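You operate a simulated robot arm through the tools that you are given. There is no shell and no other tool. Be economical: measure what you need, move in short steps, check, and stop when the job is done.

Carry out the task below with a simulated two-armed robot. There is one attempt and no reset: what you move stays moved.

TASK
Pick up the small box with the largest size on its label from the top of the low table with one hand, pass it to the other hand and put it on the counter of the grey rack. Set down upright: small box.

It is judged by the outcome, as a careful person would: the job done as asked, and still so three seconds after it is handed in. It fails if anything else is knocked over, pushed out of place, dropped, spilled or broken.

THE ROBOT
Two 7-joint arms with two-finger parallel grippers on one trunk, on a base that drives. Base frame: it is fixed to the floor where the robot stands at the start and does not move with it; the origin is under the middle of the robot, x ahead of it, y to its left, z up. Units: m, rad, N and s.
The left shoulder is at the start at [0.05, 0.161, 1.098], the right one opposite. With the tool pointing down near the work surface each hand reaches from about 0.22 to 0.68 m from the robot's upright axis, wherever it stands, measured 20 degrees to its own side. Places, roughly: counter of the grey rack [0.4, -3.5, 0.9]. Payload 3.43 kg a hand.
The tool frame of a hand sits at the grasp point between the pads (the TCP): z along the fingers, y along the line on which they close. The tips reach 0.03 m beyond it. Largest opening 0.094 m; finger width 0.028, thickness 0.01; the body of the gripper, 0.05 by 0.096 m, starts 0.055 m behind the TCP.
Orientation is that of the tool frame in the base frame, as a unit quaternion [x, y, z, w]. With the fingers straight down and closing along the base's y, the tool's x points along the base's -x, its y along +y and its z along -z.

THE INTERFACE
- The arms move only by the tool arm_command. It takes "left_series", "right_series" or both (then of equal length, played together; a hand with none holds still); each is a list of rows, each a list of 6 numbers: the shift along the tool's x, y, z in units of 30 mm (1.0 is 30 mm), then the turn, a rotation vector about the tool's x, y, z in units of 4 degrees (1.0 is 4 degrees). In form: [[x, y, z, wx, wy, wz], ...]. A call has 1 to 8 rows; each row shifts and turns the commanded pose from where the row before left it, along the tool's axes as they then stand. "left_fingers" and "right_fingers" are, for a hand that has rows, the gripper command, from -1 (shut) to 1 (fully open), values between in proportion, set as the call begins (left out, the last holds). A call with a number of a shift or a turn outside -1 to 1 is refused whole. A row lasts 0.2 s, in which the tool goes at most 0.05 m and 0.15 rad; a call with a longer step from one row to the next is refused whole, and so is a gripper value outside its range. Where a pose cannot be reached the arm comes as near as it can. A force on the tool above 40 N (or 10 N above the force at the start of the call, whichever is more), or a blocked arm, ends the call early, and 0.2 s more pass. The fingers move at their own pace (about 0.045 m/s each) and stop on an object; they squeeze with about 23 N. The grip force told is the motor's: it shows also when the fingers shut on nothing. Time passes only in rows, and 0.2 s behind the last, so rows that do not move let the fingers close. It gives the time, the measured TCP pose, the force on the tool (base axes), the opening and the grip force at its end, in the units of the frame above (readings bear some noise), with the torque about the TCP (base axes, N m) and any sound that the robot's microphone picked up.
- Cameras (640 x 400 px; columns grow to the right, rows downward): "scene" is now at [0.1259, 0.03, 1.2261]; the picture's right is [0.35, -0.94, 0.00], its down [-0.49, -0.18, -0.85] and it looks along [0.80, 0.29, -0.52] (base axes); focal length 271 px, centre (320, 200). "left" rides on the left gripper at [0.076, -0.014, -0.103] in its tool frame; the picture's right is [0.18, 0.98, 0.00], its down [-0.75, 0.14, -0.64] and it looks along [-0.63, 0.12, 0.77] (tool axes); focal length 243 px, centre (320, 200). "right" rides on the right gripper at [0.076, 0.014, -0.102] in its tool frame; the picture's right is [-0.18, 0.98, 0.00], its down [-0.75, -0.14, -0.64] and it looks along [-0.63, -0.12, 0.77] (tool axes); focal length 243 px, centre (320, 200). There is no depth. A picture from a camera that has moved, and an enlarged one, comes with that camera's place and axes in the base frame and with its lens.
- camera(camera): a new picture of that camera. It takes no simulated time.
- raise_lower(by): slides the trunk up (or, below 0, down) by that many m; the arms and the scene camera ride with it, the base frame stays. It gives what a move gives, with no picture.
- drive_base(legs): drives the robot by 1 to 6 legs, each [ahead, left, turn to the left] in m, m and rad, along the robot's own axes; the way and the turn of a leg run together, so that a leg with both is an arc; at most 1.5 m and 3.142 rad a leg. The arms and the cameras ride along, it lands a little off, and it stops where it bumps. It gives what a move gives.
- turn_head(pan, tilt): turns the head with the scene camera to pan (to the left, within 1.396 rad either way) and tilt (down, from -0.506 to 1.204), counted from straight ahead of the robot. It gives what a move gives.
- close_up(camera, box): a new picture of the part [left, top, right, bottom] of that camera's present view, enlarged. It takes no simulated time.
- job_done(): hands the job in; it is judged then, once.

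Go step by step. Nothing tells you exact positions but the pictures and the camera data: compare them with the known pose of the tool, close in by small moves and look again before you grip or let go. The budget is 120 turns and 88 pictures, counting those below and the enlarged ones. Unless the task says otherwise, let go and move clear before handing in, and close with one line.

The tools are called after "Request:" as name(argument=value, ...) on one line, values as JSON. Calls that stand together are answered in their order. arm_command: Moves the arms, as the interface text tells. Its arguments: {"type":"object","properties":{"left_series":{"type":"array"},"left_fingers":{"type":"number"},"right_series":{"type":"array"},"right_fingers":{"type":"number"}},"required":[]} The other tools are called the same way: raise_lower (by) slides the trunk up or down; drive_base (legs) drives the base; turn_head (pan, tilt) turns the head that bears the scene camera; camera (camera) takes a picture; close_up (camera, box) takes an enlarged picture of a part of a camera's view; job_done () hands the job in.

At the start:

```text
time: 0.0
left_position: [0.2855, 0.1965, 1.0655]
left_tool_rot: [0.0, 1.0, 0.0, 0.0]
left_ft_force: [0.4, -0.2, 1.2]
left_ft_torque: [-0.02, 0.0, 0.0]
left_finger_gap: 0.0937
left_grip_force: 0.1
right_position: [0.4684, -0.0616, 1.009]
right_tool_rot: [0.0, 1.0, 0.0, 0.0]
right_ft_force: [0.9, -1.4, 0.3]
right_ft_torque: [-0.01, 0.01, 0.03]
right_finger_gap: 0.0942
right_grip_force: 0.1
trunk travel left (down, up): [-0.125, 0.142]
robot x, y, heading: [-0.0008, -0.0025, 0.001]
head pan, tilt: [0.353, 0.55]
```

scene: 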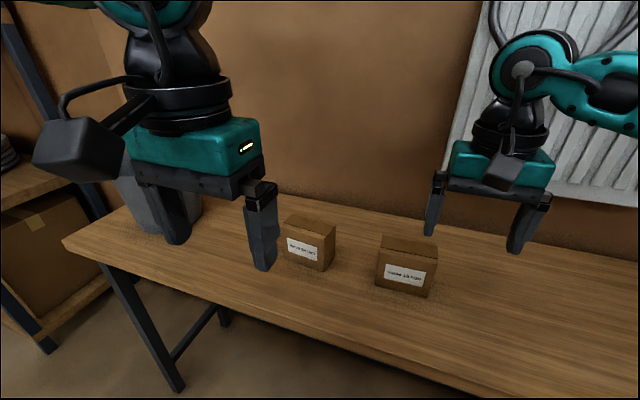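
right: 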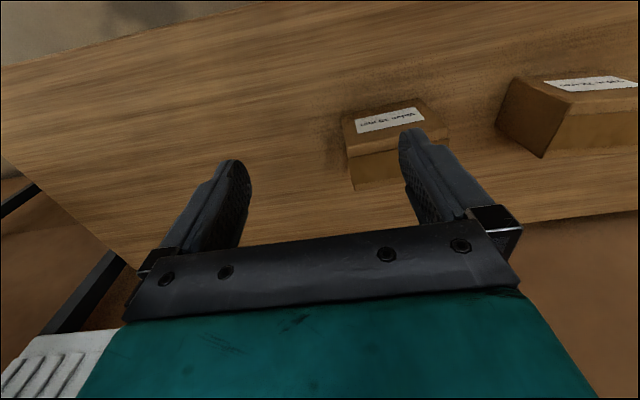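
left: 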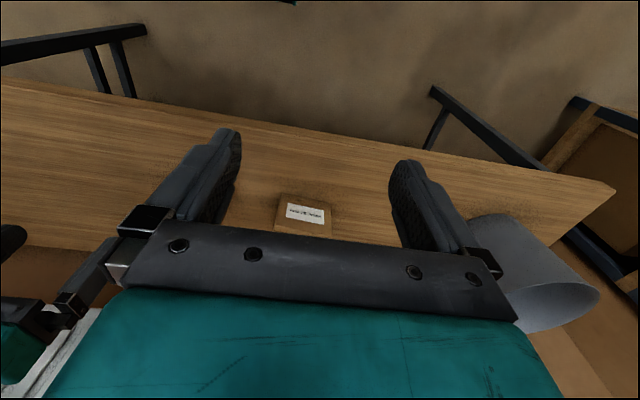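

I see two small boxes with labels on the low table; first I read the labels with close-ups.

Request:
close_up(camera="scene", box=[270, 200, 350, 280])

Request:
close_up(camera="scene", box=[365, 225, 445, 305])

Request:
close_up(camera="right", box=[340, 60, 640, 200])

```text
5.00 times, centred on (310, 240) of scene
camera zoom: at [0.1259, 0.03, 1.2261], right [0.35, -0.94, 0.0], down [-0.49, -0.18, -0.85], along [0.8, 0.29, -0.52], focal length 1357 px, centre (370, 0)
```

zoom: 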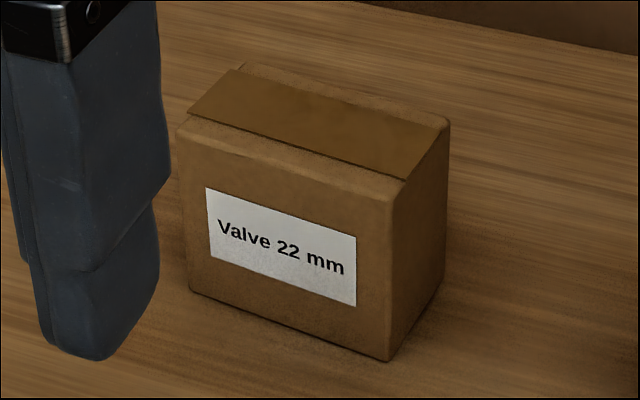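

```text
5.00 times, centred on (405, 265) of scene
camera zoom: at [0.1259, 0.03, 1.2261], right [0.35, -0.94, 0.0], down [-0.49, -0.18, -0.85], along [0.8, 0.29, -0.52], focal length 1357 px, centre (-105, -125)
```

zoom: 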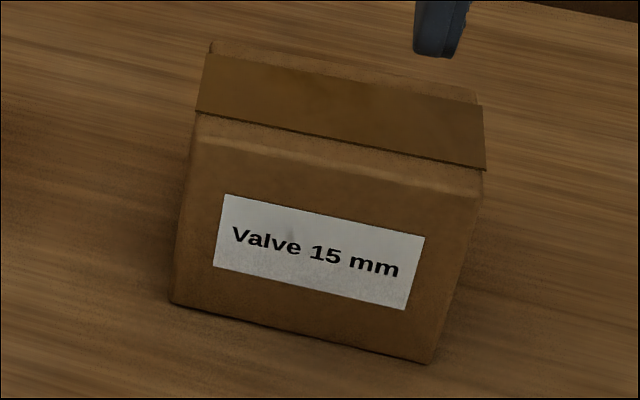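

```text
2.13 times, centred on (490, 130) of right
camera zoom: at [0.392, -0.0469, 1.1114], right [0.18, 0.98, 0.0], down [0.75, -0.14, 0.64], along [0.63, -0.12, -0.77], focal length 518 px, centre (-43, 349)
```

zoom: 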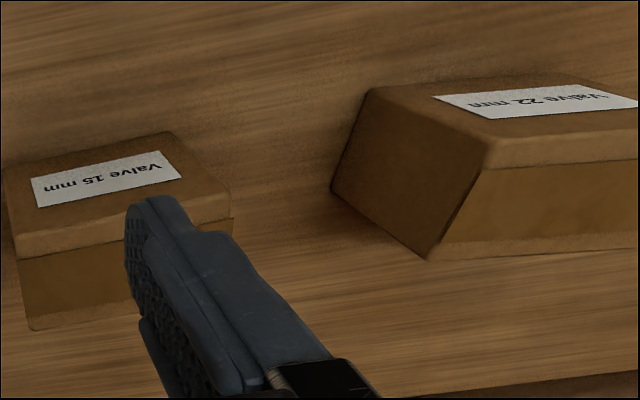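

The left box says 22 mm and the right one 15 mm; more boxes may be hidden, so I look over the rest of the table.

Request:
turn_head(pan=-0.3, tilt=0.6)

Request:
camera(camera="scene")

Request:
close_up(camera="left", box=[230, 140, 390, 240])

```text
time: 1.0
left_position: [0.2846, 0.1976, 1.066]
left_tool_rot: [0.0, 1.0, 0.0, -0.001]
left_ft_force: [-1.5, 0.4, -0.1]
left_ft_torque: [0.04, -0.01, 0.01]
left_finger_gap: 0.094
left_grip_force: 0.1
right_position: [0.4692, -0.0609, 1.008]
right_tool_rot: [0.0, 1.0, 0.0, 0.0]
right_ft_force: [-0.5, 0.3, 0.0]
right_ft_torque: [0.01, 0.01, -0.01]
right_finger_gap: 0.0941
right_grip_force: 0.0
trunk travel left (down, up): [-0.125, 0.142]
robot x, y, heading: [0.0024, 0.004, 0.003]
head pan, tilt: [-0.3, 0.6]
```

```text
81 pictures are left
camera scene: at [0.1261, -0.0271, 1.2216], right [-0.29, -0.96, 0.0], down [-0.54, 0.17, -0.83], along [0.79, -0.24, -0.56], focal length 271 px, centre (320, 200)
```

scene: 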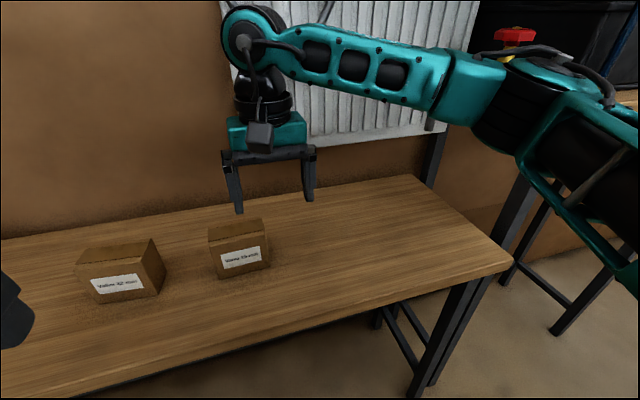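

```text
4.00 times, centred on (310, 190) of left
camera zoom: at [0.2085, 0.1821, 1.1685], right [-0.18, 0.98, 0.0], down [0.75, 0.14, 0.64], along [0.63, 0.12, -0.77], focal length 970 px, centre (360, 240)
```

zoom: 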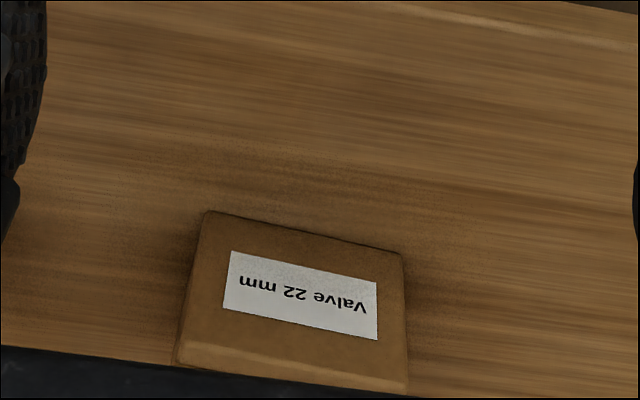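

The labels in this view look different, so I zoom in on them.

Request:
close_up(camera="scene", box=[60, 210, 300, 330])

Request:
turn_head(pan=0.7, tilt=0.7)

Request:
camera(camera="scene")

```text
2.67 times, centred on (180, 270) of scene
camera zoom: at [0.1261, -0.0271, 1.2216], right [-0.29, -0.96, 0.0], down [-0.54, 0.17, -0.83], along [0.79, -0.24, -0.56], focal length 724 px, centre (693, 13)
```

zoom: 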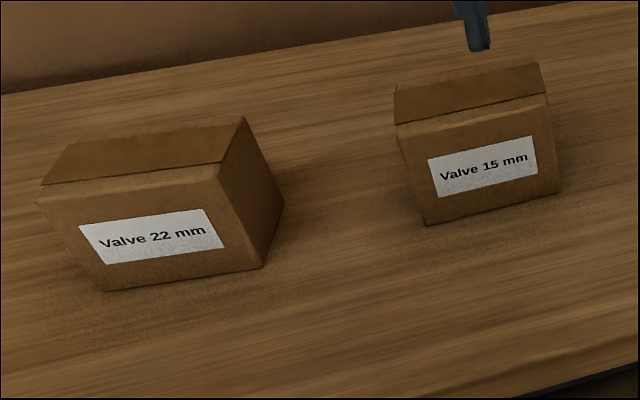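

```text
time: 2.3
left_position: [0.2864, 0.1969, 1.0655]
left_tool_rot: [0.0, 1.0, 0.0, 0.0]
left_ft_force: [-0.3, 0.1, 0.5]
left_ft_torque: [0.0, 0.04, -0.02]
left_finger_gap: 0.0939
left_grip_force: 0.1
right_position: [0.4682, -0.0616, 1.0096]
right_tool_rot: [-0.001, 1.0, 0.0, 0.0]
right_ft_force: [-0.6, 0.6, -0.9]
right_ft_torque: [0.01, -0.02, 0.03]
right_finger_gap: 0.0939
right_grip_force: 0.1
trunk travel left (down, up): [-0.125, 0.142]
robot x, y, heading: [-0.0039, -0.0022, 0.001]
head pan, tilt: [0.7, 0.7]
```

```text
78 pictures are left
camera scene: at [0.1066, 0.0537, 1.213], right [0.64, -0.77, 0.0], down [-0.49, -0.41, -0.77], along [0.59, 0.49, -0.64], focal length 271 px, centre (320, 200)
```

scene: 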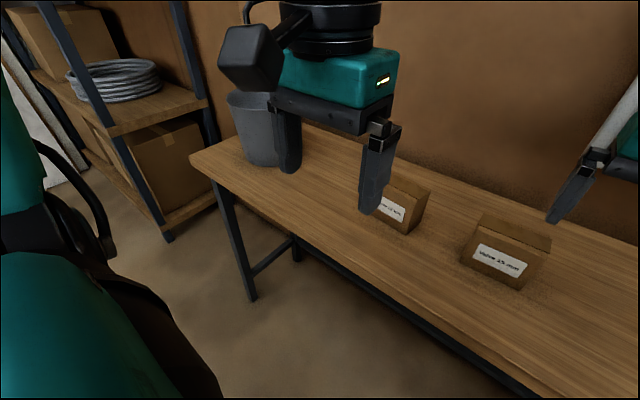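

The largest label is 22 mm (left box), with its centre near (0.54, 0.21), about 0.095 wide, 0.055 deep and 0.09 high, standing on z≈0.80. I must grip it across its depth, so I turn the left hand about -96° in yaw, keeping its camera on the outer side.

Request:
arm_command(left_series=[[0, 0, 0, 0, 0, 1], [0, 0, 0, 0, 0, 1], [0, 0, 0, 0, 0, 1], [0, 0, 0, 0, 0, 1], [0, 0, 0, 0, 0, 1], [0, 0, 0, 0, 0, 1], [0, 0, 0, 0, 0, 1], [0, 0, 0, 0, 0, 1]], left_fingers=1)

Request:
arm_command(left_series=[[0, 0, 0, 0, 0, 1], [0, 0, 0, 0, 0, 1], [0, 0, 0, 0, 0, 1], [0, 0, 0, 0, 0, 1], [0, 0, 0, 0, 0, 1], [0, 0, 0, 0, 0, 1], [0, 0, 0, 0, 0, 1], [0, 0, 0, 0, 0, 1]])

Request:
arm_command(left_series=[[0, 0, 0, 0, 0, 1], [0, 0, 0, 0, 0, 1], [0, 0, 0, 0, 0, 1], [0, 0, 0, 0, 0, 1], [0, 0, 0, 0, 0, 1], [0, 0, 0, 0, 0, 1], [0, 0, 0, 0, 0, 1], [0, 0, 0, 0, 0, 1]])

```text
time: 4.1
left_position: [0.2847, 0.1966, 1.0655]
left_tool_rot: [0.276, 0.961, -0.001, 0.0]
left_ft_force: [-0.3, 0.6, -0.7]
left_ft_torque: [0.02, 0.01, -0.01]
left_finger_gap: 0.0943
left_grip_force: 0.0
right_position: [0.4694, -0.061, 1.0113]
right_tool_rot: [0.0, 1.0, 0.0, 0.0]
right_ft_force: [-0.8, 0.2, -0.5]
right_ft_torque: [0.01, 0.01, 0.06]
right_finger_gap: 0.094
right_grip_force: 0.0
trunk travel left (down, up): [-0.125, 0.142]
robot x, y, heading: [-0.0001, 0.0016, 0.003]
head pan, tilt: [0.7, 0.7]
```

```text
time: 5.9
left_position: [0.2849, 0.1975, 1.0651]
left_tool_rot: [0.531, 0.847, 0.0, 0.001]
left_ft_force: [0.1, 0.0, 0.3]
left_ft_torque: [0.0, 0.01, 0.0]
left_finger_gap: 0.0941
left_grip_force: 0.0
right_position: [0.4681, -0.0606, 1.0078]
right_tool_rot: [-0.001, 1.0, -0.001, 0.001]
right_ft_force: [-0.4, -0.3, 0.0]
right_ft_torque: [-0.02, 0.03, -0.03]
right_finger_gap: 0.0938
right_grip_force: 0.0
trunk travel left (down, up): [-0.125, 0.142]
robot x, y, heading: [-0.0012, 0.001, -0.002]
head pan, tilt: [0.7, 0.7]
```

```text
time: 7.7
left_position: [0.2139, 0.1323, 1.0775]
left_tool_rot: [0.743, 0.669, 0.0, 0.0]
left_ft_force: [-0.5, 0.1, 0.4]
left_ft_torque: [0.02, 0.01, 0.02]
left_finger_gap: 0.0938
left_grip_force: 0.0
left hand out of reach, approached as far as the arm can: row 3, 4, 5, 6, 7, 8
right_position: [0.469, -0.0601, 1.0095]
right_tool_rot: [0.001, 1.0, 0.0, 0.0]
right_ft_force: [-0.2, -0.6, -1.3]
right_ft_torque: [-0.02, -0.01, 0.0]
right_finger_gap: 0.0941
right_grip_force: 0.0
trunk travel left (down, up): [-0.125, 0.142]
robot x, y, heading: [0.0002, 0.0006, 0.001]
head pan, tilt: [0.7, 0.7]
```

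The turn is right but the hand drifted close to the body; now I move it forward over the grasp point.

Request:
arm_command(left_series=[[0.27, 1, 0.2, 0, 0, 0], [0.27, 1, 0.2, 0, 0, 0], [0.27, 1, 0.2, 0, 0, 0], [0.27, 1, 0.2, 0, 0, 0], [0.27, 1, 0.2, 0, 0, 0], [0.27, 1, 0.2, 0, 0, 0], [0.27, 1, 0.2, 0, 0, 0], [0.27, 1, 0.2, 0, 0, 0]])

Request:
camera(camera="left")

Request:
camera(camera="scene")

```text
time: 9.5
left_position: [0.2406, 0.0881, 1.0559]
left_tool_rot: [0.742, 0.67, 0.0, 0.001]
left_ft_force: [-0.8, 1.4, 0.3]
left_ft_torque: [0.01, -0.02, -0.01]
left_finger_gap: 0.0941
left_grip_force: 0.1
left hand out of reach, approached as far as the arm can: row 1, 2, 3, 4, 5, 6, 7, 8
right_position: [0.4687, -0.0594, 1.0091]
right_tool_rot: [-0.001, 1.0, 0.0, 0.0]
right_ft_force: [0.0, 0.3, 0.1]
right_ft_torque: [-0.01, 0.0, 0.01]
right_finger_gap: 0.0937
right_grip_force: 0.0
trunk travel left (down, up): [-0.125, 0.142]
robot x, y, heading: [0.0006, -0.0005, 0.003]
head pan, tilt: [0.7, 0.7]
```

```text
77 pictures are left
camera left: at [0.2327, 0.1652, 1.1584], right [1.0, 0.08, 0.0], down [0.06, -0.76, 0.64], along [0.05, -0.64, -0.77], focal length 243 px, centre (320, 200)
```

left: 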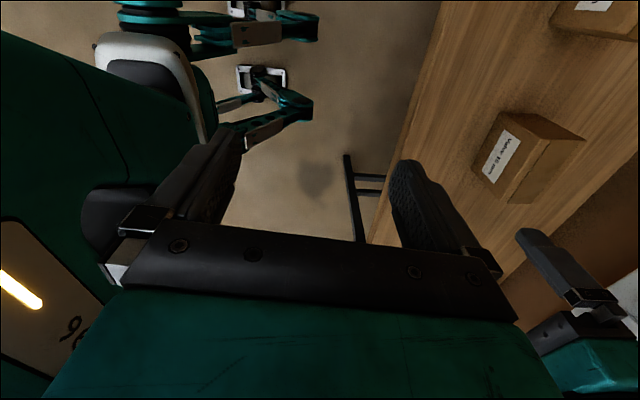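

```text
76 pictures are left
camera scene: at [0.1066, 0.0537, 1.213], right [0.64, -0.76, 0.0], down [-0.49, -0.41, -0.76], along [0.59, 0.49, -0.64], focal length 271 px, centre (320, 200)
```

scene: 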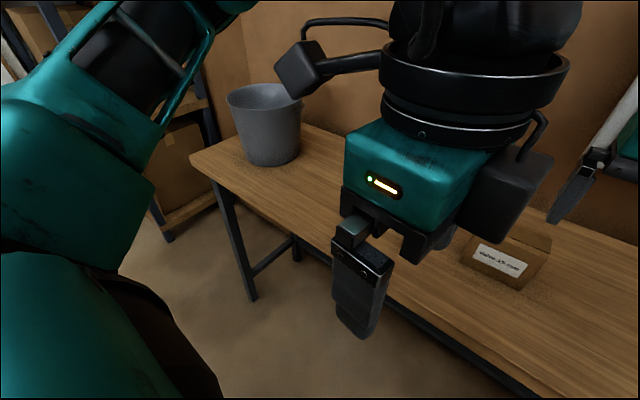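

The arm seems stuck at a wrist limit this close to the body; I turn back by 32° to recover, then will go forward first.

Request:
arm_command(left_series=[[0, 0, 0, 0, 0, -1], [0, 0, 0, 0, 0, -1], [0, 0, 0, 0, 0, -1], [0, 0, 0, 0, 0, -1], [0, 0, 0, 0, 0, -1], [0, 0, 0, 0, 0, -1], [0, 0, 0, 0, 0, -1], [0, 0, 0, 0, 0, -1]])

```text
time: 11.3
left_position: [0.2405, 0.0864, 1.056]
left_tool_rot: [0.529, 0.848, 0.0, 0.001]
left_ft_force: [0.8, -0.4, 0.5]
left_ft_torque: [0.03, -0.01, 0.01]
left_finger_gap: 0.094
left_grip_force: 0.2
right_position: [0.4688, -0.0615, 1.008]
right_tool_rot: [0.001, 1.0, -0.001, 0.0]
right_ft_force: [-0.2, 0.0, -0.8]
right_ft_torque: [-0.01, 0.02, 0.01]
right_finger_gap: 0.0938
right_grip_force: 0.0
trunk travel left (down, up): [-0.125, 0.142]
robot x, y, heading: [0.0006, 0.0025, -0.005]
head pan, tilt: [0.7, 0.7]
```

Request:
arm_command(left_series=[[0, 1, 0, 0, 0, 0], [0, 1, 0, 0, 0, 0], [0, 1, 0, 0, 0, 0], [0, 1, 0, 0, 0, 0], [0, 1, 0, 0, 0, 0], [0, 1, 0, 0, 0, 0], [0, 1, 0, 0, 0, 0], [0, 1, 0, 0, 0, 0]])

Request:
arm_command(left_series=[[0, 1, 0, 0, 0, 0], [0, 1, 0, 0, 0, 0], [0, 0, 0, 0, 0, 1], [0, 0, 0, 0, 0, 1], [0, 0, 0, 0, 0, 1], [0, 0, 0, 0, 0, 1]])

```text
time: 13.1
left_position: [0.3813, 0.1418, 1.0565]
left_tool_rot: [0.529, 0.849, 0.001, 0.001]
left_ft_force: [-0.2, -0.3, 0.0]
left_ft_torque: [0.0, 0.01, -0.02]
left_finger_gap: 0.0941
left_grip_force: 0.0
left hand out of reach, approached as far as the arm can: row 6, 7, 8
right_position: [0.4689, -0.0609, 1.0097]
right_tool_rot: [-0.001, 1.0, 0.001, 0.0]
right_ft_force: [0.5, 0.4, 0.1]
right_ft_torque: [-0.02, -0.02, -0.01]
right_finger_gap: 0.0938
right_grip_force: 0.1
trunk travel left (down, up): [-0.125, 0.142]
robot x, y, heading: [0.0046, -0.0021, 0.005]
head pan, tilt: [0.7, 0.7]
```

```text
time: 14.5
left_position: [0.3161, 0.1013, 1.058]
left_tool_rot: [0.641, 0.767, 0.0, 0.0]
left_ft_force: [1.9, 0.7, 0.0]
left_ft_torque: [0.02, -0.02, 0.0]
left_finger_gap: 0.0938
left_grip_force: 0.1
left hand out of reach, approached as far as the arm can: row 1, 2, 3, 4, 5, 6
right_position: [0.4679, -0.0606, 1.0095]
right_tool_rot: [0.0, 1.0, 0.0, 0.0]
right_ft_force: [-1.1, 0.8, 0.5]
right_ft_torque: [0.0, 0.0, -0.01]
right_finger_gap: 0.0939
right_grip_force: 0.1
trunk travel left (down, up): [-0.125, 0.142]
robot x, y, heading: [-0.0007, -0.003, -0.0]
head pan, tilt: [0.7, 0.7]
```

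The limit lies on this side of the wrist; I rotate the other way (toward +84°), and will later tilt the hand so its camera clears the other hand.

Request:
arm_command(left_series=[[0, 0, 0, 0, 0, -1], [0, 0, 0, 0, 0, -1], [0, 0, 0, 0, 0, -1], [0, 0, 0, 0, 0, -1], [0, 0, 0, 0, 0, -1], [0, 0, 0, 0, 0, -1], [0, 0, 0, 0, 0, -1], [0, 0, 0, 0, 0, -1]])

Request:
arm_command(left_series=[[0, 0, 0, 0, 0, -1], [0, 0, 0, 0, 0, -1], [0, 0, 0, 0, 0, -1], [0, 0, 0, 0, 0, -1], [0, 0, 0, 0, 0, -1], [0, 0, 0, 0, 0, -1], [0, 0, 0, 0, 0, -1], [0, 0, 0, 0, 0, -1]])

Request:
arm_command(left_series=[[0, 0.5, 0, 0, 0, -1], [0, 0.5, 0, 0, 0, -1], [0, 0.5, 0, 0, 0, -1], [0, 0.5, 0, 0, 0, -1], [0, 0.5, 0, 0, 0, -1], [0, 0.5, 0, 0, 0, -1], [0, 0.5, 0, 0, 0, -1], [0, 0.5, 0, 0, 0, -1]])

Request:
arm_command(left_series=[[0, 0, 0, 0, 0, -1], [0, 0, 0, 0, 0, -1], [0, 0, 0, 0, 0, -1], [0, 0, 0, 0, 0, -1], [0, 0, 0, 0, 0, -1], [0, 0, 0, 0, 0, -1], [0, 0, 0, 0, 0, -1], [0, 0, 0, 0, 0, -1]])

Request:
arm_command(left_series=[[0, 0, 0, 0, 0, -1], [0, 0, 0, 0, 0, -1], [0, 0, 0, 0, 0, -1], [0, 0, 0, 0, 0, -1], [0, 0, 0, 0, 0, -1], [0, 0, 0, 0, 0, -1], [0, 0, 0, 0, 0, -1], [0, 0, 0, 0, 0, -1]])

```text
time: 16.3
left_position: [0.3162, 0.0997, 1.0577]
left_tool_rot: [0.406, 0.914, -0.002, -0.001]
left_ft_force: [-0.1, 0.4, 0.9]
left_ft_torque: [0.0, 0.0, -0.02]
left_finger_gap: 0.094
left_grip_force: 0.1
right_position: [0.4687, -0.0597, 1.0088]
right_tool_rot: [-0.001, 1.0, 0.0, 0.0]
right_ft_force: [0.3, 0.9, -1.2]
right_ft_torque: [0.0, 0.02, 0.0]
right_finger_gap: 0.0939
right_grip_force: 0.0
trunk travel left (down, up): [-0.125, 0.142]
robot x, y, heading: [-0.0006, -0.0047, 0.004]
head pan, tilt: [0.7, 0.7]
```

```text
time: 18.1
left_position: [0.3163, 0.0998, 1.0577]
left_tool_rot: [0.14, 0.99, 0.0, 0.001]
left_ft_force: [-0.4, 0.3, 0.3]
left_ft_torque: [0.02, -0.01, -0.02]
left_finger_gap: 0.0943
left_grip_force: 0.1
right_position: [0.469, -0.0607, 1.0098]
right_tool_rot: [0.0, 1.0, -0.001, 0.0]
right_ft_force: [-0.2, -0.8, 0.5]
right_ft_torque: [0.02, 0.0, -0.03]
right_finger_gap: 0.0939
right_grip_force: 0.1
trunk travel left (down, up): [-0.125, 0.142]
robot x, y, heading: [-0.0011, 0.0019, 0.0]
head pan, tilt: [0.7, 0.7]
```

```text
time: 19.9
left_position: [0.3209, 0.2202, 1.057]
left_tool_rot: [-0.139, 0.99, 0.001, 0.001]
left_ft_force: [-0.2, 0.7, -0.5]
left_ft_torque: [0.0, 0.0, 0.01]
left_finger_gap: 0.0942
left_grip_force: 0.1
right_position: [0.4684, -0.0608, 1.0091]
right_tool_rot: [0.0, 1.0, 0.0, 0.0]
right_ft_force: [-0.3, -0.4, 0.0]
right_ft_torque: [0.0, 0.0, 0.0]
right_finger_gap: 0.0941
right_grip_force: 0.1
trunk travel left (down, up): [-0.125, 0.142]
robot x, y, heading: [-0.0057, -0.0006, 0.004]
head pan, tilt: [0.7, 0.7]
```

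```text
time: 21.7
left_position: [0.321, 0.2189, 1.0592]
left_tool_rot: [-0.407, 0.913, -0.001, -0.001]
left_ft_force: [-1.2, -0.3, 0.8]
left_ft_torque: [0.0, 0.01, -0.02]
left_finger_gap: 0.0938
left_grip_force: 0.1
right_position: [0.4679, -0.0607, 1.0093]
right_tool_rot: [0.0, 1.0, 0.0, 0.0]
right_ft_force: [-0.3, 0.7, 0.6]
right_ft_torque: [-0.02, -0.02, -0.02]
right_finger_gap: 0.0941
right_grip_force: 0.1
trunk travel left (down, up): [-0.125, 0.142]
robot x, y, heading: [0.0016, -0.0005, -0.0]
head pan, tilt: [0.7, 0.7]
```

```text
time: 23.5
left_position: [0.3208, 0.2184, 1.0584]
left_tool_rot: [-0.643, 0.766, -0.001, -0.001]
left_ft_force: [-0.3, 0.9, 0.7]
left_ft_torque: [0.02, -0.04, -0.01]
left_finger_gap: 0.0939
left_grip_force: 0.1
right_position: [0.4686, -0.0616, 1.0095]
right_tool_rot: [0.0, 1.0, 0.0, 0.0]
right_ft_force: [0.1, 0.5, -0.6]
right_ft_torque: [0.02, -0.02, 0.03]
right_finger_gap: 0.0939
right_grip_force: 0.0
trunk travel left (down, up): [-0.125, 0.142]
robot x, y, heading: [0.0015, 0.001, -0.001]
head pan, tilt: [0.7, 0.7]
```

Yaw of +80° is reachable. Now the last 4° and a tilt of 40° so the wrist leans to the left.

Request:
arm_command(left_series=[[0, 0, 0, 0, 0, -1], [0, -0.5, 0, 0, 1, 0], [0, -0.5, 0, 0, 1, 0], [0, -0.5, 0, 0, 1, 0], [0, -0.5, 0, 0, 1, 0], [0, -0.5, 0, 0, 1, 0], [0, -0.5, 0, 0, 1, 0], [0, -0.5, 0, 0, 1, 0]])

Request:
arm_command(left_series=[[0, -0.5, 0, 0, 1, 0], [0, -0.5, 0, 0, 1, 0], [0, -0.5, 0, 0, 1, 0], [0, -0.5, 0, 0, 0, 0]])

Request:
camera(camera="scene")

Request:
camera(camera="left")

```text
time: 25.3
left_position: [0.4245, 0.207, 1.0578]
left_tool_rot: [-0.649, 0.721, -0.163, -0.18]
left_ft_force: [-0.5, 0.2, 0.0]
left_ft_torque: [-0.01, 0.02, 0.0]
left_finger_gap: 0.0942
left_grip_force: 0.1
right_position: [0.4685, -0.0602, 1.0092]
right_tool_rot: [0.0, 1.0, 0.0, 0.0]
right_ft_force: [0.1, -0.5, 0.5]
right_ft_torque: [0.02, -0.02, 0.04]
right_finger_gap: 0.0938
right_grip_force: 0.0
trunk travel left (down, up): [-0.125, 0.142]
robot x, y, heading: [-0.0007, -0.0015, 0.002]
head pan, tilt: [0.7, 0.7]
```

```text
time: 26.3
left_position: [0.4834, 0.2003, 1.0582]
left_tool_rot: [-0.628, 0.698, -0.23, -0.255]
left_ft_force: [-0.3, -0.2, -0.3]
left_ft_torque: [-0.02, 0.02, -0.01]
left_finger_gap: 0.094
left_grip_force: 0.0
right_position: [0.4694, -0.0616, 1.0087]
right_tool_rot: [0.0, 1.0, 0.0, -0.001]
right_ft_force: [0.4, 0.2, 0.1]
right_ft_torque: [-0.05, 0.02, -0.03]
right_finger_gap: 0.0941
right_grip_force: 0.1
trunk travel left (down, up): [-0.125, 0.142]
robot x, y, heading: [0.0018, -0.0012, -0.001]
head pan, tilt: [0.7, 0.7]
```

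```text
75 pictures are left
camera scene: at [0.1067, 0.0536, 1.213], right [0.64, -0.77, 0.0], down [-0.49, -0.41, -0.76], along [0.59, 0.49, -0.64], focal length 271 px, centre (320, 200)
```

scene: 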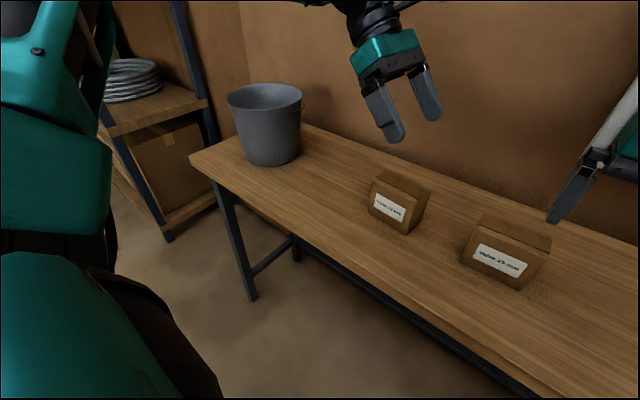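

```text
74 pictures are left
camera left: at [0.4983, 0.2067, 1.1858], right [-0.99, -0.04, 0.12], down [-0.04, 1.0, 0.01], along [-0.12, 0.0, -0.99], focal length 243 px, centre (320, 200)
```

left: 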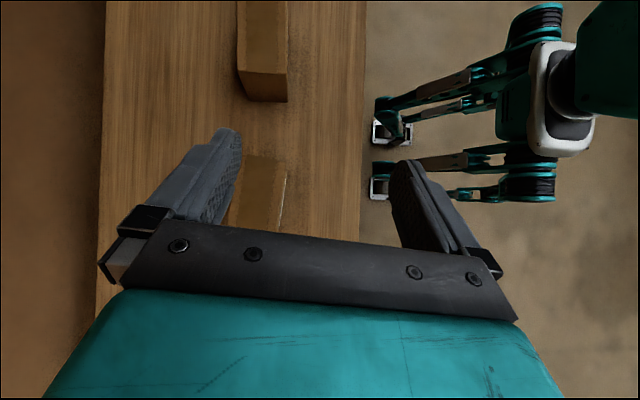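

The tilted pose works and its camera now looks straight down at the boxes. I zoom in to refine the box position.

Request:
close_up(camera="left", box=[200, 130, 320, 250])

Request:
close_up(camera="scene", box=[350, 150, 450, 250])

```text
3.33 times, centred on (260, 190) of left
camera zoom: at [0.4983, 0.2067, 1.1858], right [-0.99, -0.04, 0.12], down [-0.04, 1.0, 0.01], along [-0.12, 0.0, -0.99], focal length 809 px, centre (520, 233)
```

zoom: 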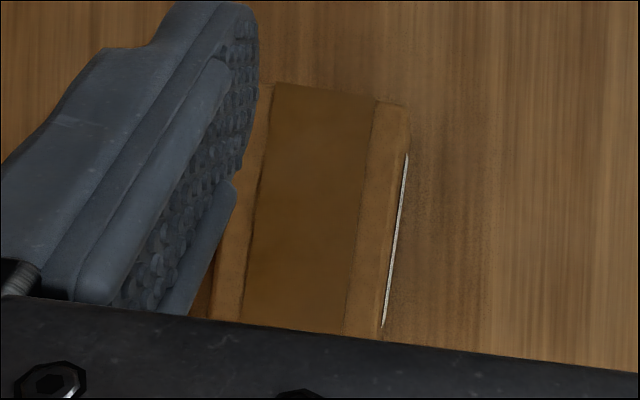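

```text
4.00 times, centred on (400, 200) of scene
camera zoom: at [0.1067, 0.0536, 1.213], right [0.64, -0.77, 0.0], down [-0.49, -0.41, -0.76], along [0.59, 0.49, -0.64], focal length 1085 px, centre (0, 200)
```

zoom: 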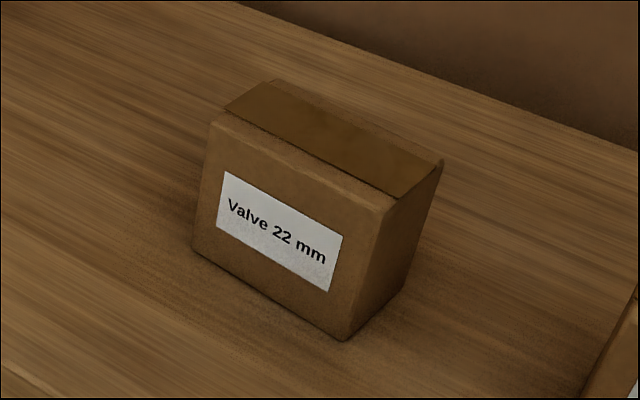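

Box refined: centre ≈ (0.537, 0.209), top ≈ 0.894, yaw ≈ 5–6°. I go to a pre-grasp 12 cm back along the tool axis from the left end of the box.

Request:
arm_command(left_series=[[-0.92, -0.29, 0, 0, 0, 0], [-0.92, -0.29, 0, 0, 0, 0], [-0.92, -0.29, 0, 0, 0, 0], [-0.92, -0.29, 0, 0, 0, 0], [-0.92, -0.29, 0, 0, 0, 0], [-0.92, -0.29, 0, 0, 0, 0]], left_fingers=1)

Request:
camera(camera="left")

Request:
camera(camera="scene")

```text
time: 27.7
left_position: [0.5504, 0.3222, 0.9511]
left_tool_rot: [-0.629, 0.698, -0.23, -0.255]
left_ft_force: [0.4, 1.2, 0.4]
left_ft_torque: [-0.01, 0.0, 0.02]
left_finger_gap: 0.0942
left_grip_force: 0.0
right_position: [0.4681, -0.0618, 1.0091]
right_tool_rot: [0.0, 1.0, 0.001, 0.0]
right_ft_force: [0.1, 0.0, -0.2]
right_ft_torque: [-0.03, -0.01, -0.02]
right_finger_gap: 0.094
right_grip_force: 0.1
trunk travel left (down, up): [-0.125, 0.142]
robot x, y, heading: [0.0031, -0.0006, 0.003]
head pan, tilt: [0.7, 0.7]
```

```text
71 pictures are left
camera left: at [0.5643, 0.3274, 1.0784], right [-0.99, -0.04, 0.12], down [-0.04, 1.0, 0.01], along [-0.12, 0.0, -0.99], focal length 243 px, centre (320, 200)
```

left: 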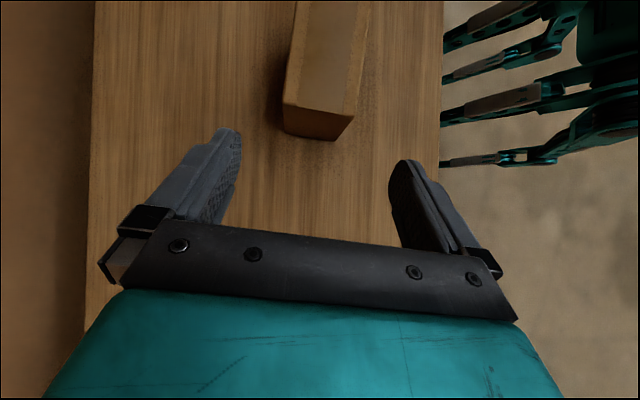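

```text
70 pictures are left
camera scene: at [0.1069, 0.0533, 1.213], right [0.64, -0.77, 0.0], down [-0.49, -0.41, -0.76], along [0.58, 0.49, -0.64], focal length 271 px, centre (320, 200)
```

scene: 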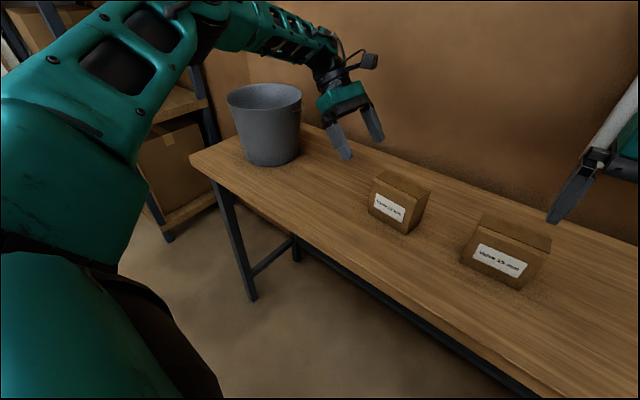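

Aligned; I advance half way along the tool axis and check again, minding the bucket.

Request:
arm_command(left_series=[[0, 0, 0.7, 0, 0, 0], [0, 0, 0.7, 0, 0, 0], [0, 0, 0.6, 0, 0, 0]])

Request:
camera(camera="left")

Request:
camera(camera="scene")

```text
time: 28.5
left_position: [0.5434, 0.2829, 0.9057]
left_tool_rot: [-0.629, 0.698, -0.23, -0.254]
left_ft_force: [0.1, 1.2, 0.8]
left_ft_torque: [0.01, 0.0, -0.01]
left_finger_gap: 0.094
left_grip_force: 0.1
right_position: [0.47, -0.0603, 1.0091]
right_tool_rot: [0.0, 1.0, 0.001, 0.0]
right_ft_force: [1.2, -0.7, 0.7]
right_ft_torque: [-0.04, 0.04, 0.02]
right_finger_gap: 0.0942
right_grip_force: 0.1
trunk travel left (down, up): [-0.125, 0.142]
robot x, y, heading: [0.0021, 0.0024, -0.005]
head pan, tilt: [0.7, 0.7]
```

```text
69 pictures are left
camera left: at [0.5582, 0.2886, 1.0328], right [-0.99, -0.04, 0.12], down [-0.04, 1.0, 0.01], along [-0.12, 0.0, -0.99], focal length 243 px, centre (320, 200)
```

left: 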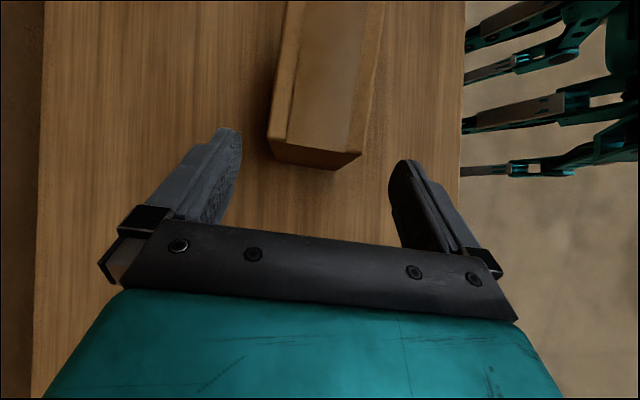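

```text
68 pictures are left
camera scene: at [0.1065, 0.0537, 1.213], right [0.64, -0.76, 0.0], down [-0.49, -0.41, -0.76], along [0.59, 0.49, -0.64], focal length 271 px, centre (320, 200)
```

scene: 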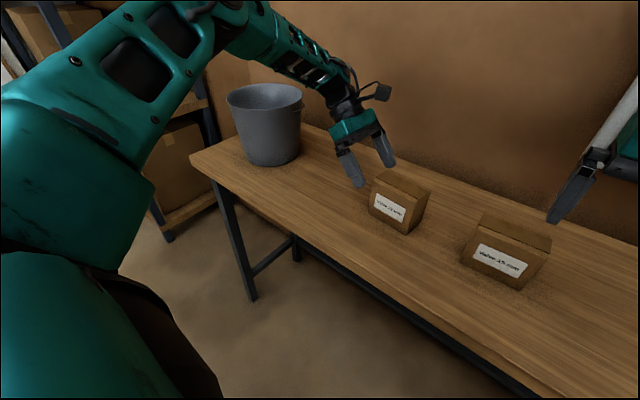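

The fingers straddle the box centrally with clearance; I advance the remaining ~6 cm.

Request:
arm_command(left_series=[[0, 0, 0.7, 0, 0, 0], [0, 0, 0.7, 0, 0, 0], [0, 0, 0.5, 0, 0, 0]])

Request:
camera(camera="left")

Request:
close_up(camera="scene", box=[320, 100, 480, 240])

```text
time: 29.3
left_position: [0.5241, 0.2471, 0.8726]
left_tool_rot: [-0.629, 0.698, -0.229, -0.254]
left_ft_force: [1.3, -0.9, 0.1]
left_ft_torque: [-0.04, 0.02, 0.02]
left_finger_gap: 0.0943
left_grip_force: 0.1
left hand out of reach, approached as far as the arm can: row 1, 2, 3
right_position: [0.4681, -0.0611, 1.0097]
right_tool_rot: [-0.001, 1.0, 0.0, 0.0]
right_ft_force: [-0.4, 0.7, -0.7]
right_ft_torque: [0.0, -0.01, 0.01]
right_finger_gap: 0.0938
right_grip_force: 0.0
trunk travel left (down, up): [-0.125, 0.142]
robot x, y, heading: [0.0001, -0.0012, 0.002]
head pan, tilt: [0.7, 0.7]
```

```text
67 pictures are left
camera left: at [0.5389, 0.2531, 1.0001], right [-0.99, -0.04, 0.12], down [-0.04, 1.0, 0.01], along [-0.12, 0.0, -0.99], focal length 243 px, centre (320, 200)
```

left: 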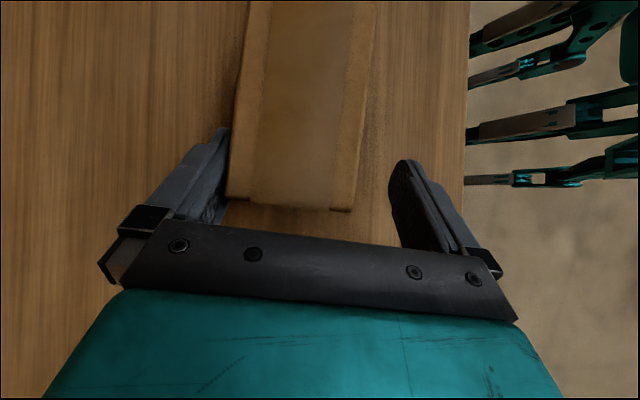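

```text
2.86 times, centred on (400, 170) of scene
camera zoom: at [0.1066, 0.0537, 1.213], right [0.64, -0.76, 0.0], down [-0.49, -0.41, -0.76], along [0.59, 0.49, -0.64], focal length 775 px, centre (91, 286)
```

zoom: 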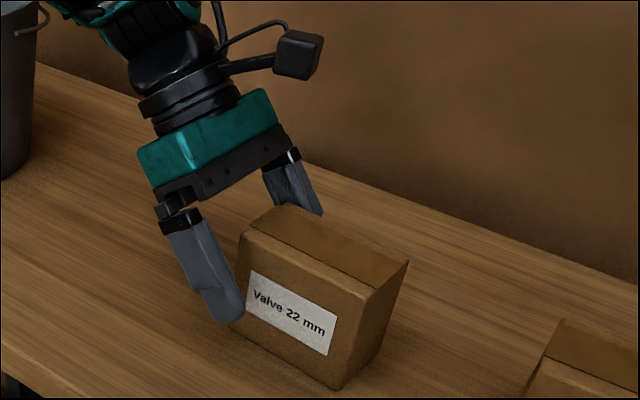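

The arm is at its reach limit with the wrist leaning left, so I back off to the earlier safe pose and shift the base to the left and a bit forward.

Request:
arm_command(left_series=[[0, -0.5, -0.8, 0, 0, 0], [0, 0, -0.9, 0, 0, 0], [0, 0, -0.9, 0, 0, 0], [0, 0, -0.9, 0, 0, 0], [0.9, 0, 0, 0, 0, 0], [0.9, 0, 0, 0, 0, 0], [0.9, 0.2, 0, 0, 0, 0], [0.9, 0.2, 0, 0, 0, 0]])

Request:
arm_command(left_series=[[0.9, 0.5, 0, 0, 0, 0], [0.9, 0.5, 0, 0, 0, 0]])

```text
time: 31.1
left_position: [0.5226, 0.2327, 1.0246]
left_tool_rot: [-0.629, 0.699, -0.228, -0.254]
left_ft_force: [-0.1, -0.2, 0.4]
left_ft_torque: [-0.03, -0.01, -0.03]
left_finger_gap: 0.0939
left_grip_force: 0.0
left hand out of reach, approached as far as the arm can: row 1
right_position: [0.4679, -0.0608, 1.0095]
right_tool_rot: [0.0, 1.0, -0.001, 0.0]
right_ft_force: [-1.2, 0.4, 0.1]
right_ft_torque: [0.0, 0.01, 0.02]
right_finger_gap: 0.0942
right_grip_force: 0.1
trunk travel left (down, up): [-0.125, 0.142]
robot x, y, heading: [0.0003, -0.0004, 0.002]
head pan, tilt: [0.7, 0.7]
```

```text
time: 31.7
left_position: [0.4868, 0.1953, 1.0583]
left_tool_rot: [-0.628, 0.699, -0.228, -0.255]
left_ft_force: [-0.2, 0.7, 0.1]
left_ft_torque: [-0.02, -0.04, 0.0]
left_finger_gap: 0.0939
left_grip_force: 0.1
right_position: [0.4688, -0.0599, 1.0091]
right_tool_rot: [0.0, 1.0, 0.0, -0.001]
right_ft_force: [-0.5, 0.6, 0.4]
right_ft_torque: [-0.03, -0.03, -0.01]
right_finger_gap: 0.0941
right_grip_force: 0.0
trunk travel left (down, up): [-0.125, 0.142]
robot x, y, heading: [0.0004, -0.0005, 0.004]
head pan, tilt: [0.7, 0.7]
```

Request:
drive_base(legs=[[0.0, 0.13, 0]])

Request:
camera(camera="scene")

Request:
camera(camera="left")

```text
time: 33.0
left_position: [0.488, 0.3222, 1.0574]
left_tool_rot: [-0.629, 0.698, -0.229, -0.255]
left_ft_force: [0.0, 0.4, -0.5]
left_ft_torque: [-0.01, 0.03, 0.0]
left_finger_gap: 0.0941
left_grip_force: 0.0
right_position: [0.468, 0.0677, 1.0094]
right_tool_rot: [0.002, 1.0, 0.0, 0.0]
right_ft_force: [0.6, 0.1, -0.7]
right_ft_torque: [-0.03, 0.02, 0.03]
right_finger_gap: 0.0943
right_grip_force: 0.0
trunk travel left (down, up): [-0.125, 0.142]
robot x, y, heading: [0.0016, 0.1265, -0.002]
head pan, tilt: [0.7, 0.7]
```

```text
65 pictures are left
camera scene: at [0.1069, 0.1816, 1.2129], right [0.64, -0.77, 0.0], down [-0.49, -0.41, -0.76], along [0.59, 0.49, -0.64], focal length 271 px, centre (320, 200)
```

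scene: 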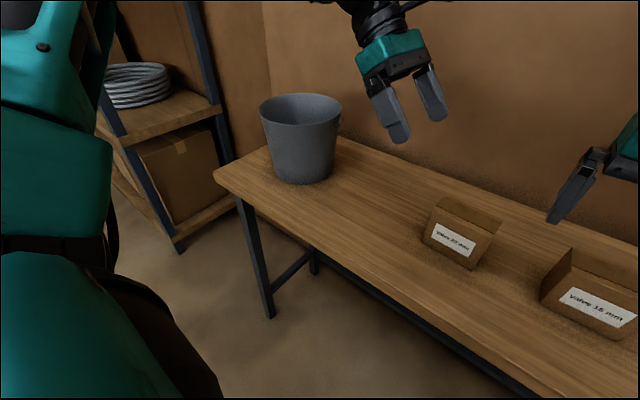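

```text
64 pictures are left
camera left: at [0.5031, 0.3278, 1.1855], right [-0.99, -0.03, 0.12], down [-0.03, 1.0, 0.01], along [-0.12, 0.0, -0.99], focal length 243 px, centre (320, 200)
```

left: 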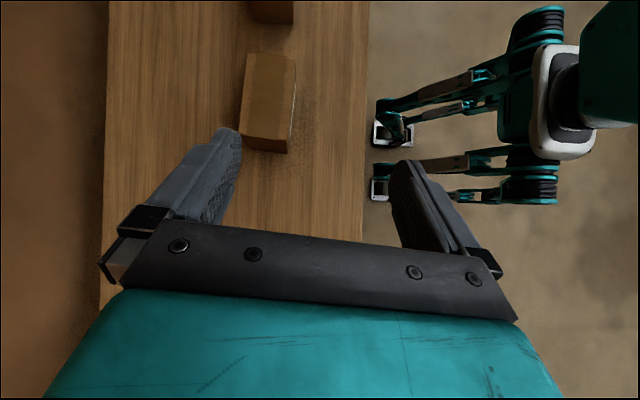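

Now I go to the pre-grasp pose from here.

Request:
arm_command(left_series=[[-0.61, -0.52, 0.63, 0, 0, 0], [-0.61, -0.52, 0.63, 0, 0, 0], [-0.61, -0.52, 0.63, 0, 0, 0], [-0.61, -0.52, 0.63, 0, 0, 0]])

Request:
arm_command(left_series=[[0, 0, 0.7, 0, 0, 0], [0, 0, 0.7, 0, 0, 0], [0, 0, 0.6, 0, 0, 0]])

Request:
camera(camera="left")

```text
time: 34.0
left_position: [0.5513, 0.3234, 0.9532]
left_tool_rot: [-0.627, 0.699, -0.229, -0.255]
left_ft_force: [-0.1, 0.8, -0.2]
left_ft_torque: [-0.02, -0.01, -0.02]
left_finger_gap: 0.0941
left_grip_force: 0.1
right_position: [0.4693, 0.0649, 1.0098]
right_tool_rot: [0.002, 1.0, 0.0, 0.0]
right_ft_force: [0.4, 0.3, -0.3]
right_ft_torque: [0.01, -0.01, -0.02]
right_finger_gap: 0.0937
right_grip_force: 0.1
trunk travel left (down, up): [-0.125, 0.142]
robot x, y, heading: [-0.0023, 0.1258, 0.001]
head pan, tilt: [0.7, 0.7]
```

```text
time: 34.8
left_position: [0.5306, 0.2907, 0.9153]
left_tool_rot: [-0.628, 0.699, -0.229, -0.254]
left_ft_force: [-0.7, -0.7, 0.1]
left_ft_torque: [-0.01, 0.02, 0.0]
left_finger_gap: 0.0937
left_grip_force: 0.1
left hand out of reach, approached as far as the arm can: row 2, 3
right_position: [0.4694, 0.0663, 1.0096]
right_tool_rot: [0.002, 1.0, -0.001, 0.0]
right_ft_force: [-0.1, 0.1, -0.2]
right_ft_torque: [0.01, 0.01, 0.0]
right_finger_gap: 0.0942
right_grip_force: 0.1
trunk travel left (down, up): [-0.125, 0.142]
robot x, y, heading: [-0.0007, 0.1251, -0.002]
head pan, tilt: [0.7, 0.7]
```

```text
63 pictures are left
camera left: at [0.5453, 0.2964, 1.0422], right [-0.99, -0.04, 0.12], down [-0.03, 1.0, 0.01], along [-0.12, 0.0, -0.99], focal length 243 px, centre (320, 200)
```

left: 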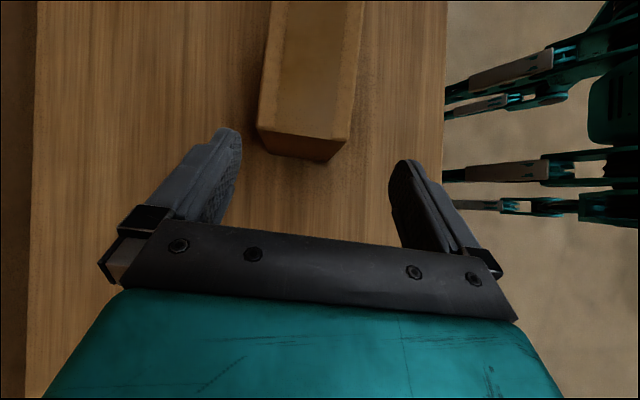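

Moving left didn't help; low height is what limits the wrist. I retract, raise the right hand, and lower the trunk so the grasp happens higher relative to the shoulder.

Request:
arm_command(left_series=[[0, -0.3, -1, 0, 0, 0], [0, -0.3, -1, 0, 0, 0], [0, 0, -1, 0, 0, 0], [1, 0, -0.5, 0, 0, 0], [1, 0, -0.5, 0, 0, 0]], right_series=[[0.5, 0.4, -1, 0, 0, 0], [0.5, -0.5, -1, 0, 0, 0], [0.5, -0.5, -1, 0, 0, 0], [0.5, -0.5, -1, 0, 0, 0], [0, -0.5, -0.5, 0, 0, 0]])

Request:
raise_lower(by=-0.115)

Request:
camera(camera="left")

Request:
camera(camera="scene")

```text
time: 36.0
left_position: [0.5552, 0.3188, 1.0443]
left_tool_rot: [-0.628, 0.699, -0.228, -0.254]
left_ft_force: [0.6, -0.6, -1.1]
left_ft_torque: [-0.03, -0.01, -0.03]
left_finger_gap: 0.0939
left_grip_force: 0.1
right_position: [0.4078, 0.0179, 1.1434]
right_tool_rot: [0.001, 1.0, 0.001, 0.0]
right_ft_force: [-0.1, 0.1, 0.1]
right_ft_torque: [-0.01, -0.01, 0.0]
right_finger_gap: 0.0943
right_grip_force: 0.1
trunk travel left (down, up): [-0.125, 0.142]
robot x, y, heading: [0.001, 0.1254, -0.002]
head pan, tilt: [0.7, 0.7]
```

```text
time: 37.5
left_position: [0.5547, 0.3193, 0.9279]
left_tool_rot: [-0.628, 0.699, -0.229, -0.254]
left_ft_force: [-0.2, 0.3, 0.0]
left_ft_torque: [0.02, 0.03, -0.03]
left_finger_gap: 0.0942
left_grip_force: 0.0
right_position: [0.4074, 0.0181, 1.0302]
right_tool_rot: [0.001, 1.0, 0.001, 0.0]
right_ft_force: [-0.8, 0.2, -0.3]
right_ft_torque: [0.02, 0.01, 0.01]
right_finger_gap: 0.0941
right_grip_force: 0.0
trunk travel left (down, up): [-0.01, 0.257]
robot x, y, heading: [0.0014, 0.1273, -0.001]
head pan, tilt: [0.7, 0.7]
```

```text
62 pictures are left
camera left: at [0.5687, 0.3239, 1.0561], right [-0.99, -0.03, 0.12], down [-0.03, 1.0, 0.01], along [-0.12, 0.0, -0.99], focal length 243 px, centre (320, 200)
```

left: 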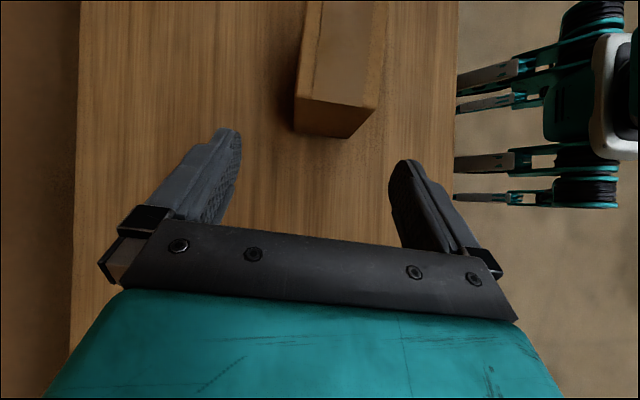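

```text
61 pictures are left
camera scene: at [0.1067, 0.1811, 1.098], right [0.64, -0.77, 0.0], down [-0.49, -0.41, -0.77], along [0.59, 0.49, -0.64], focal length 271 px, centre (320, 200)
```

scene: 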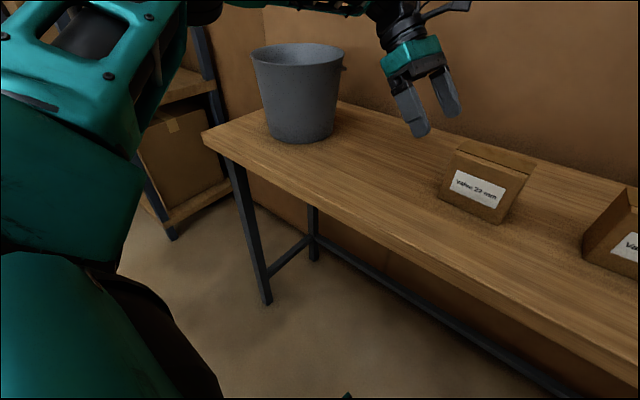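

Request:
arm_command(left_series=[[0.16, 0.05, 0.6, 0, 0, 0], [0.16, 0.05, 0.6, 0, 0, 0], [0.16, 0.03, 0.5, 0, 0, 0]])

Request:
camera(camera="left")

```text
time: 38.2
left_position: [0.5455, 0.2751, 0.9002]
left_tool_rot: [-0.628, 0.699, -0.229, -0.254]
left_ft_force: [1.1, 0.5, 0.5]
left_ft_torque: [-0.02, 0.0, 0.03]
left_finger_gap: 0.0939
left_grip_force: 0.0
right_position: [0.4083, 0.0168, 1.0293]
right_tool_rot: [0.002, 1.0, 0.0, 0.0]
right_ft_force: [0.3, 0.5, -0.1]
right_ft_torque: [0.04, -0.05, 0.01]
right_finger_gap: 0.0943
right_grip_force: 0.1
trunk travel left (down, up): [-0.01, 0.257]
robot x, y, heading: [0.0027, 0.1259, -0.009]
head pan, tilt: [0.7, 0.7]
```

```text
60 pictures are left
camera left: at [0.56, 0.2809, 1.0268], right [-0.99, -0.03, 0.12], down [-0.03, 1.0, 0.01], along [-0.12, 0.0, -0.99], focal length 243 px, centre (320, 200)
```

left: 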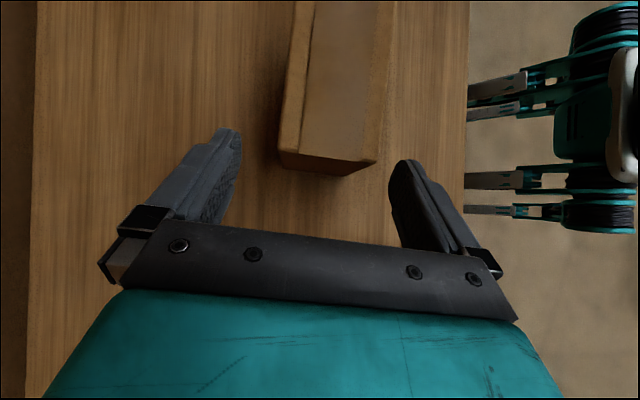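

Slightly off to the back; I correct 5 mm and advance the remaining 5 cm.

Request:
arm_command(left_series=[[0, 0.17, 0.3, 0, 0, 0], [0, 0, 0.7, 0, 0, 0], [0, 0, 0.6, 0, 0, 0]])

Request:
camera(camera="left")

Request:
close_up(camera="scene", box=[380, 70, 560, 240])

```text
time: 39.0
left_position: [0.5343, 0.2461, 0.8626]
left_tool_rot: [-0.627, 0.699, -0.23, -0.255]
left_ft_force: [-0.2, -0.3, 0.6]
left_ft_torque: [0.02, 0.03, 0.0]
left_finger_gap: 0.0939
left_grip_force: 0.1
left hand out of reach, approached as far as the arm can: row 3
right_position: [0.4087, 0.0176, 1.0297]
right_tool_rot: [0.002, 1.0, 0.0, 0.0]
right_ft_force: [0.3, 0.4, -0.6]
right_ft_torque: [-0.05, -0.01, -0.03]
right_finger_gap: 0.0938
right_grip_force: 0.1
trunk travel left (down, up): [-0.01, 0.257]
robot x, y, heading: [0.001, 0.1254, -0.001]
head pan, tilt: [0.7, 0.7]
```

```text
59 pictures are left
camera left: at [0.549, 0.2516, 0.9901], right [-0.99, -0.04, 0.12], down [-0.03, 1.0, 0.01], along [-0.12, 0.0, -0.99], focal length 243 px, centre (320, 200)
```

left: 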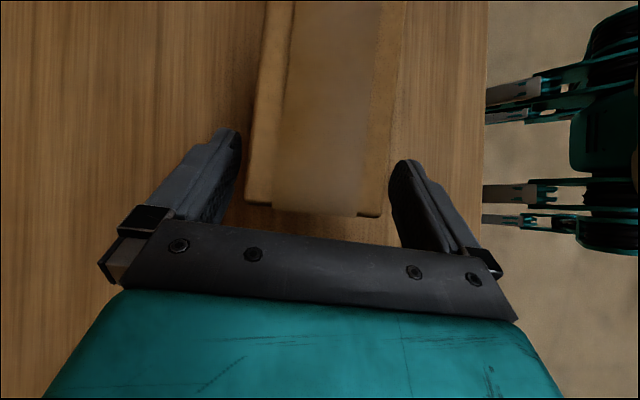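

```text
2.35 times, centred on (470, 155) of scene
camera zoom: at [0.1068, 0.1811, 1.098], right [0.64, -0.77, 0.0], down [-0.49, -0.41, -0.77], along [0.59, 0.49, -0.64], focal length 638 px, centre (-33, 306)
```

zoom: 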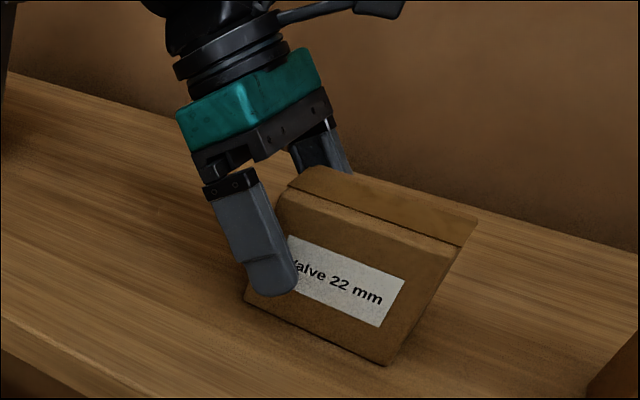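

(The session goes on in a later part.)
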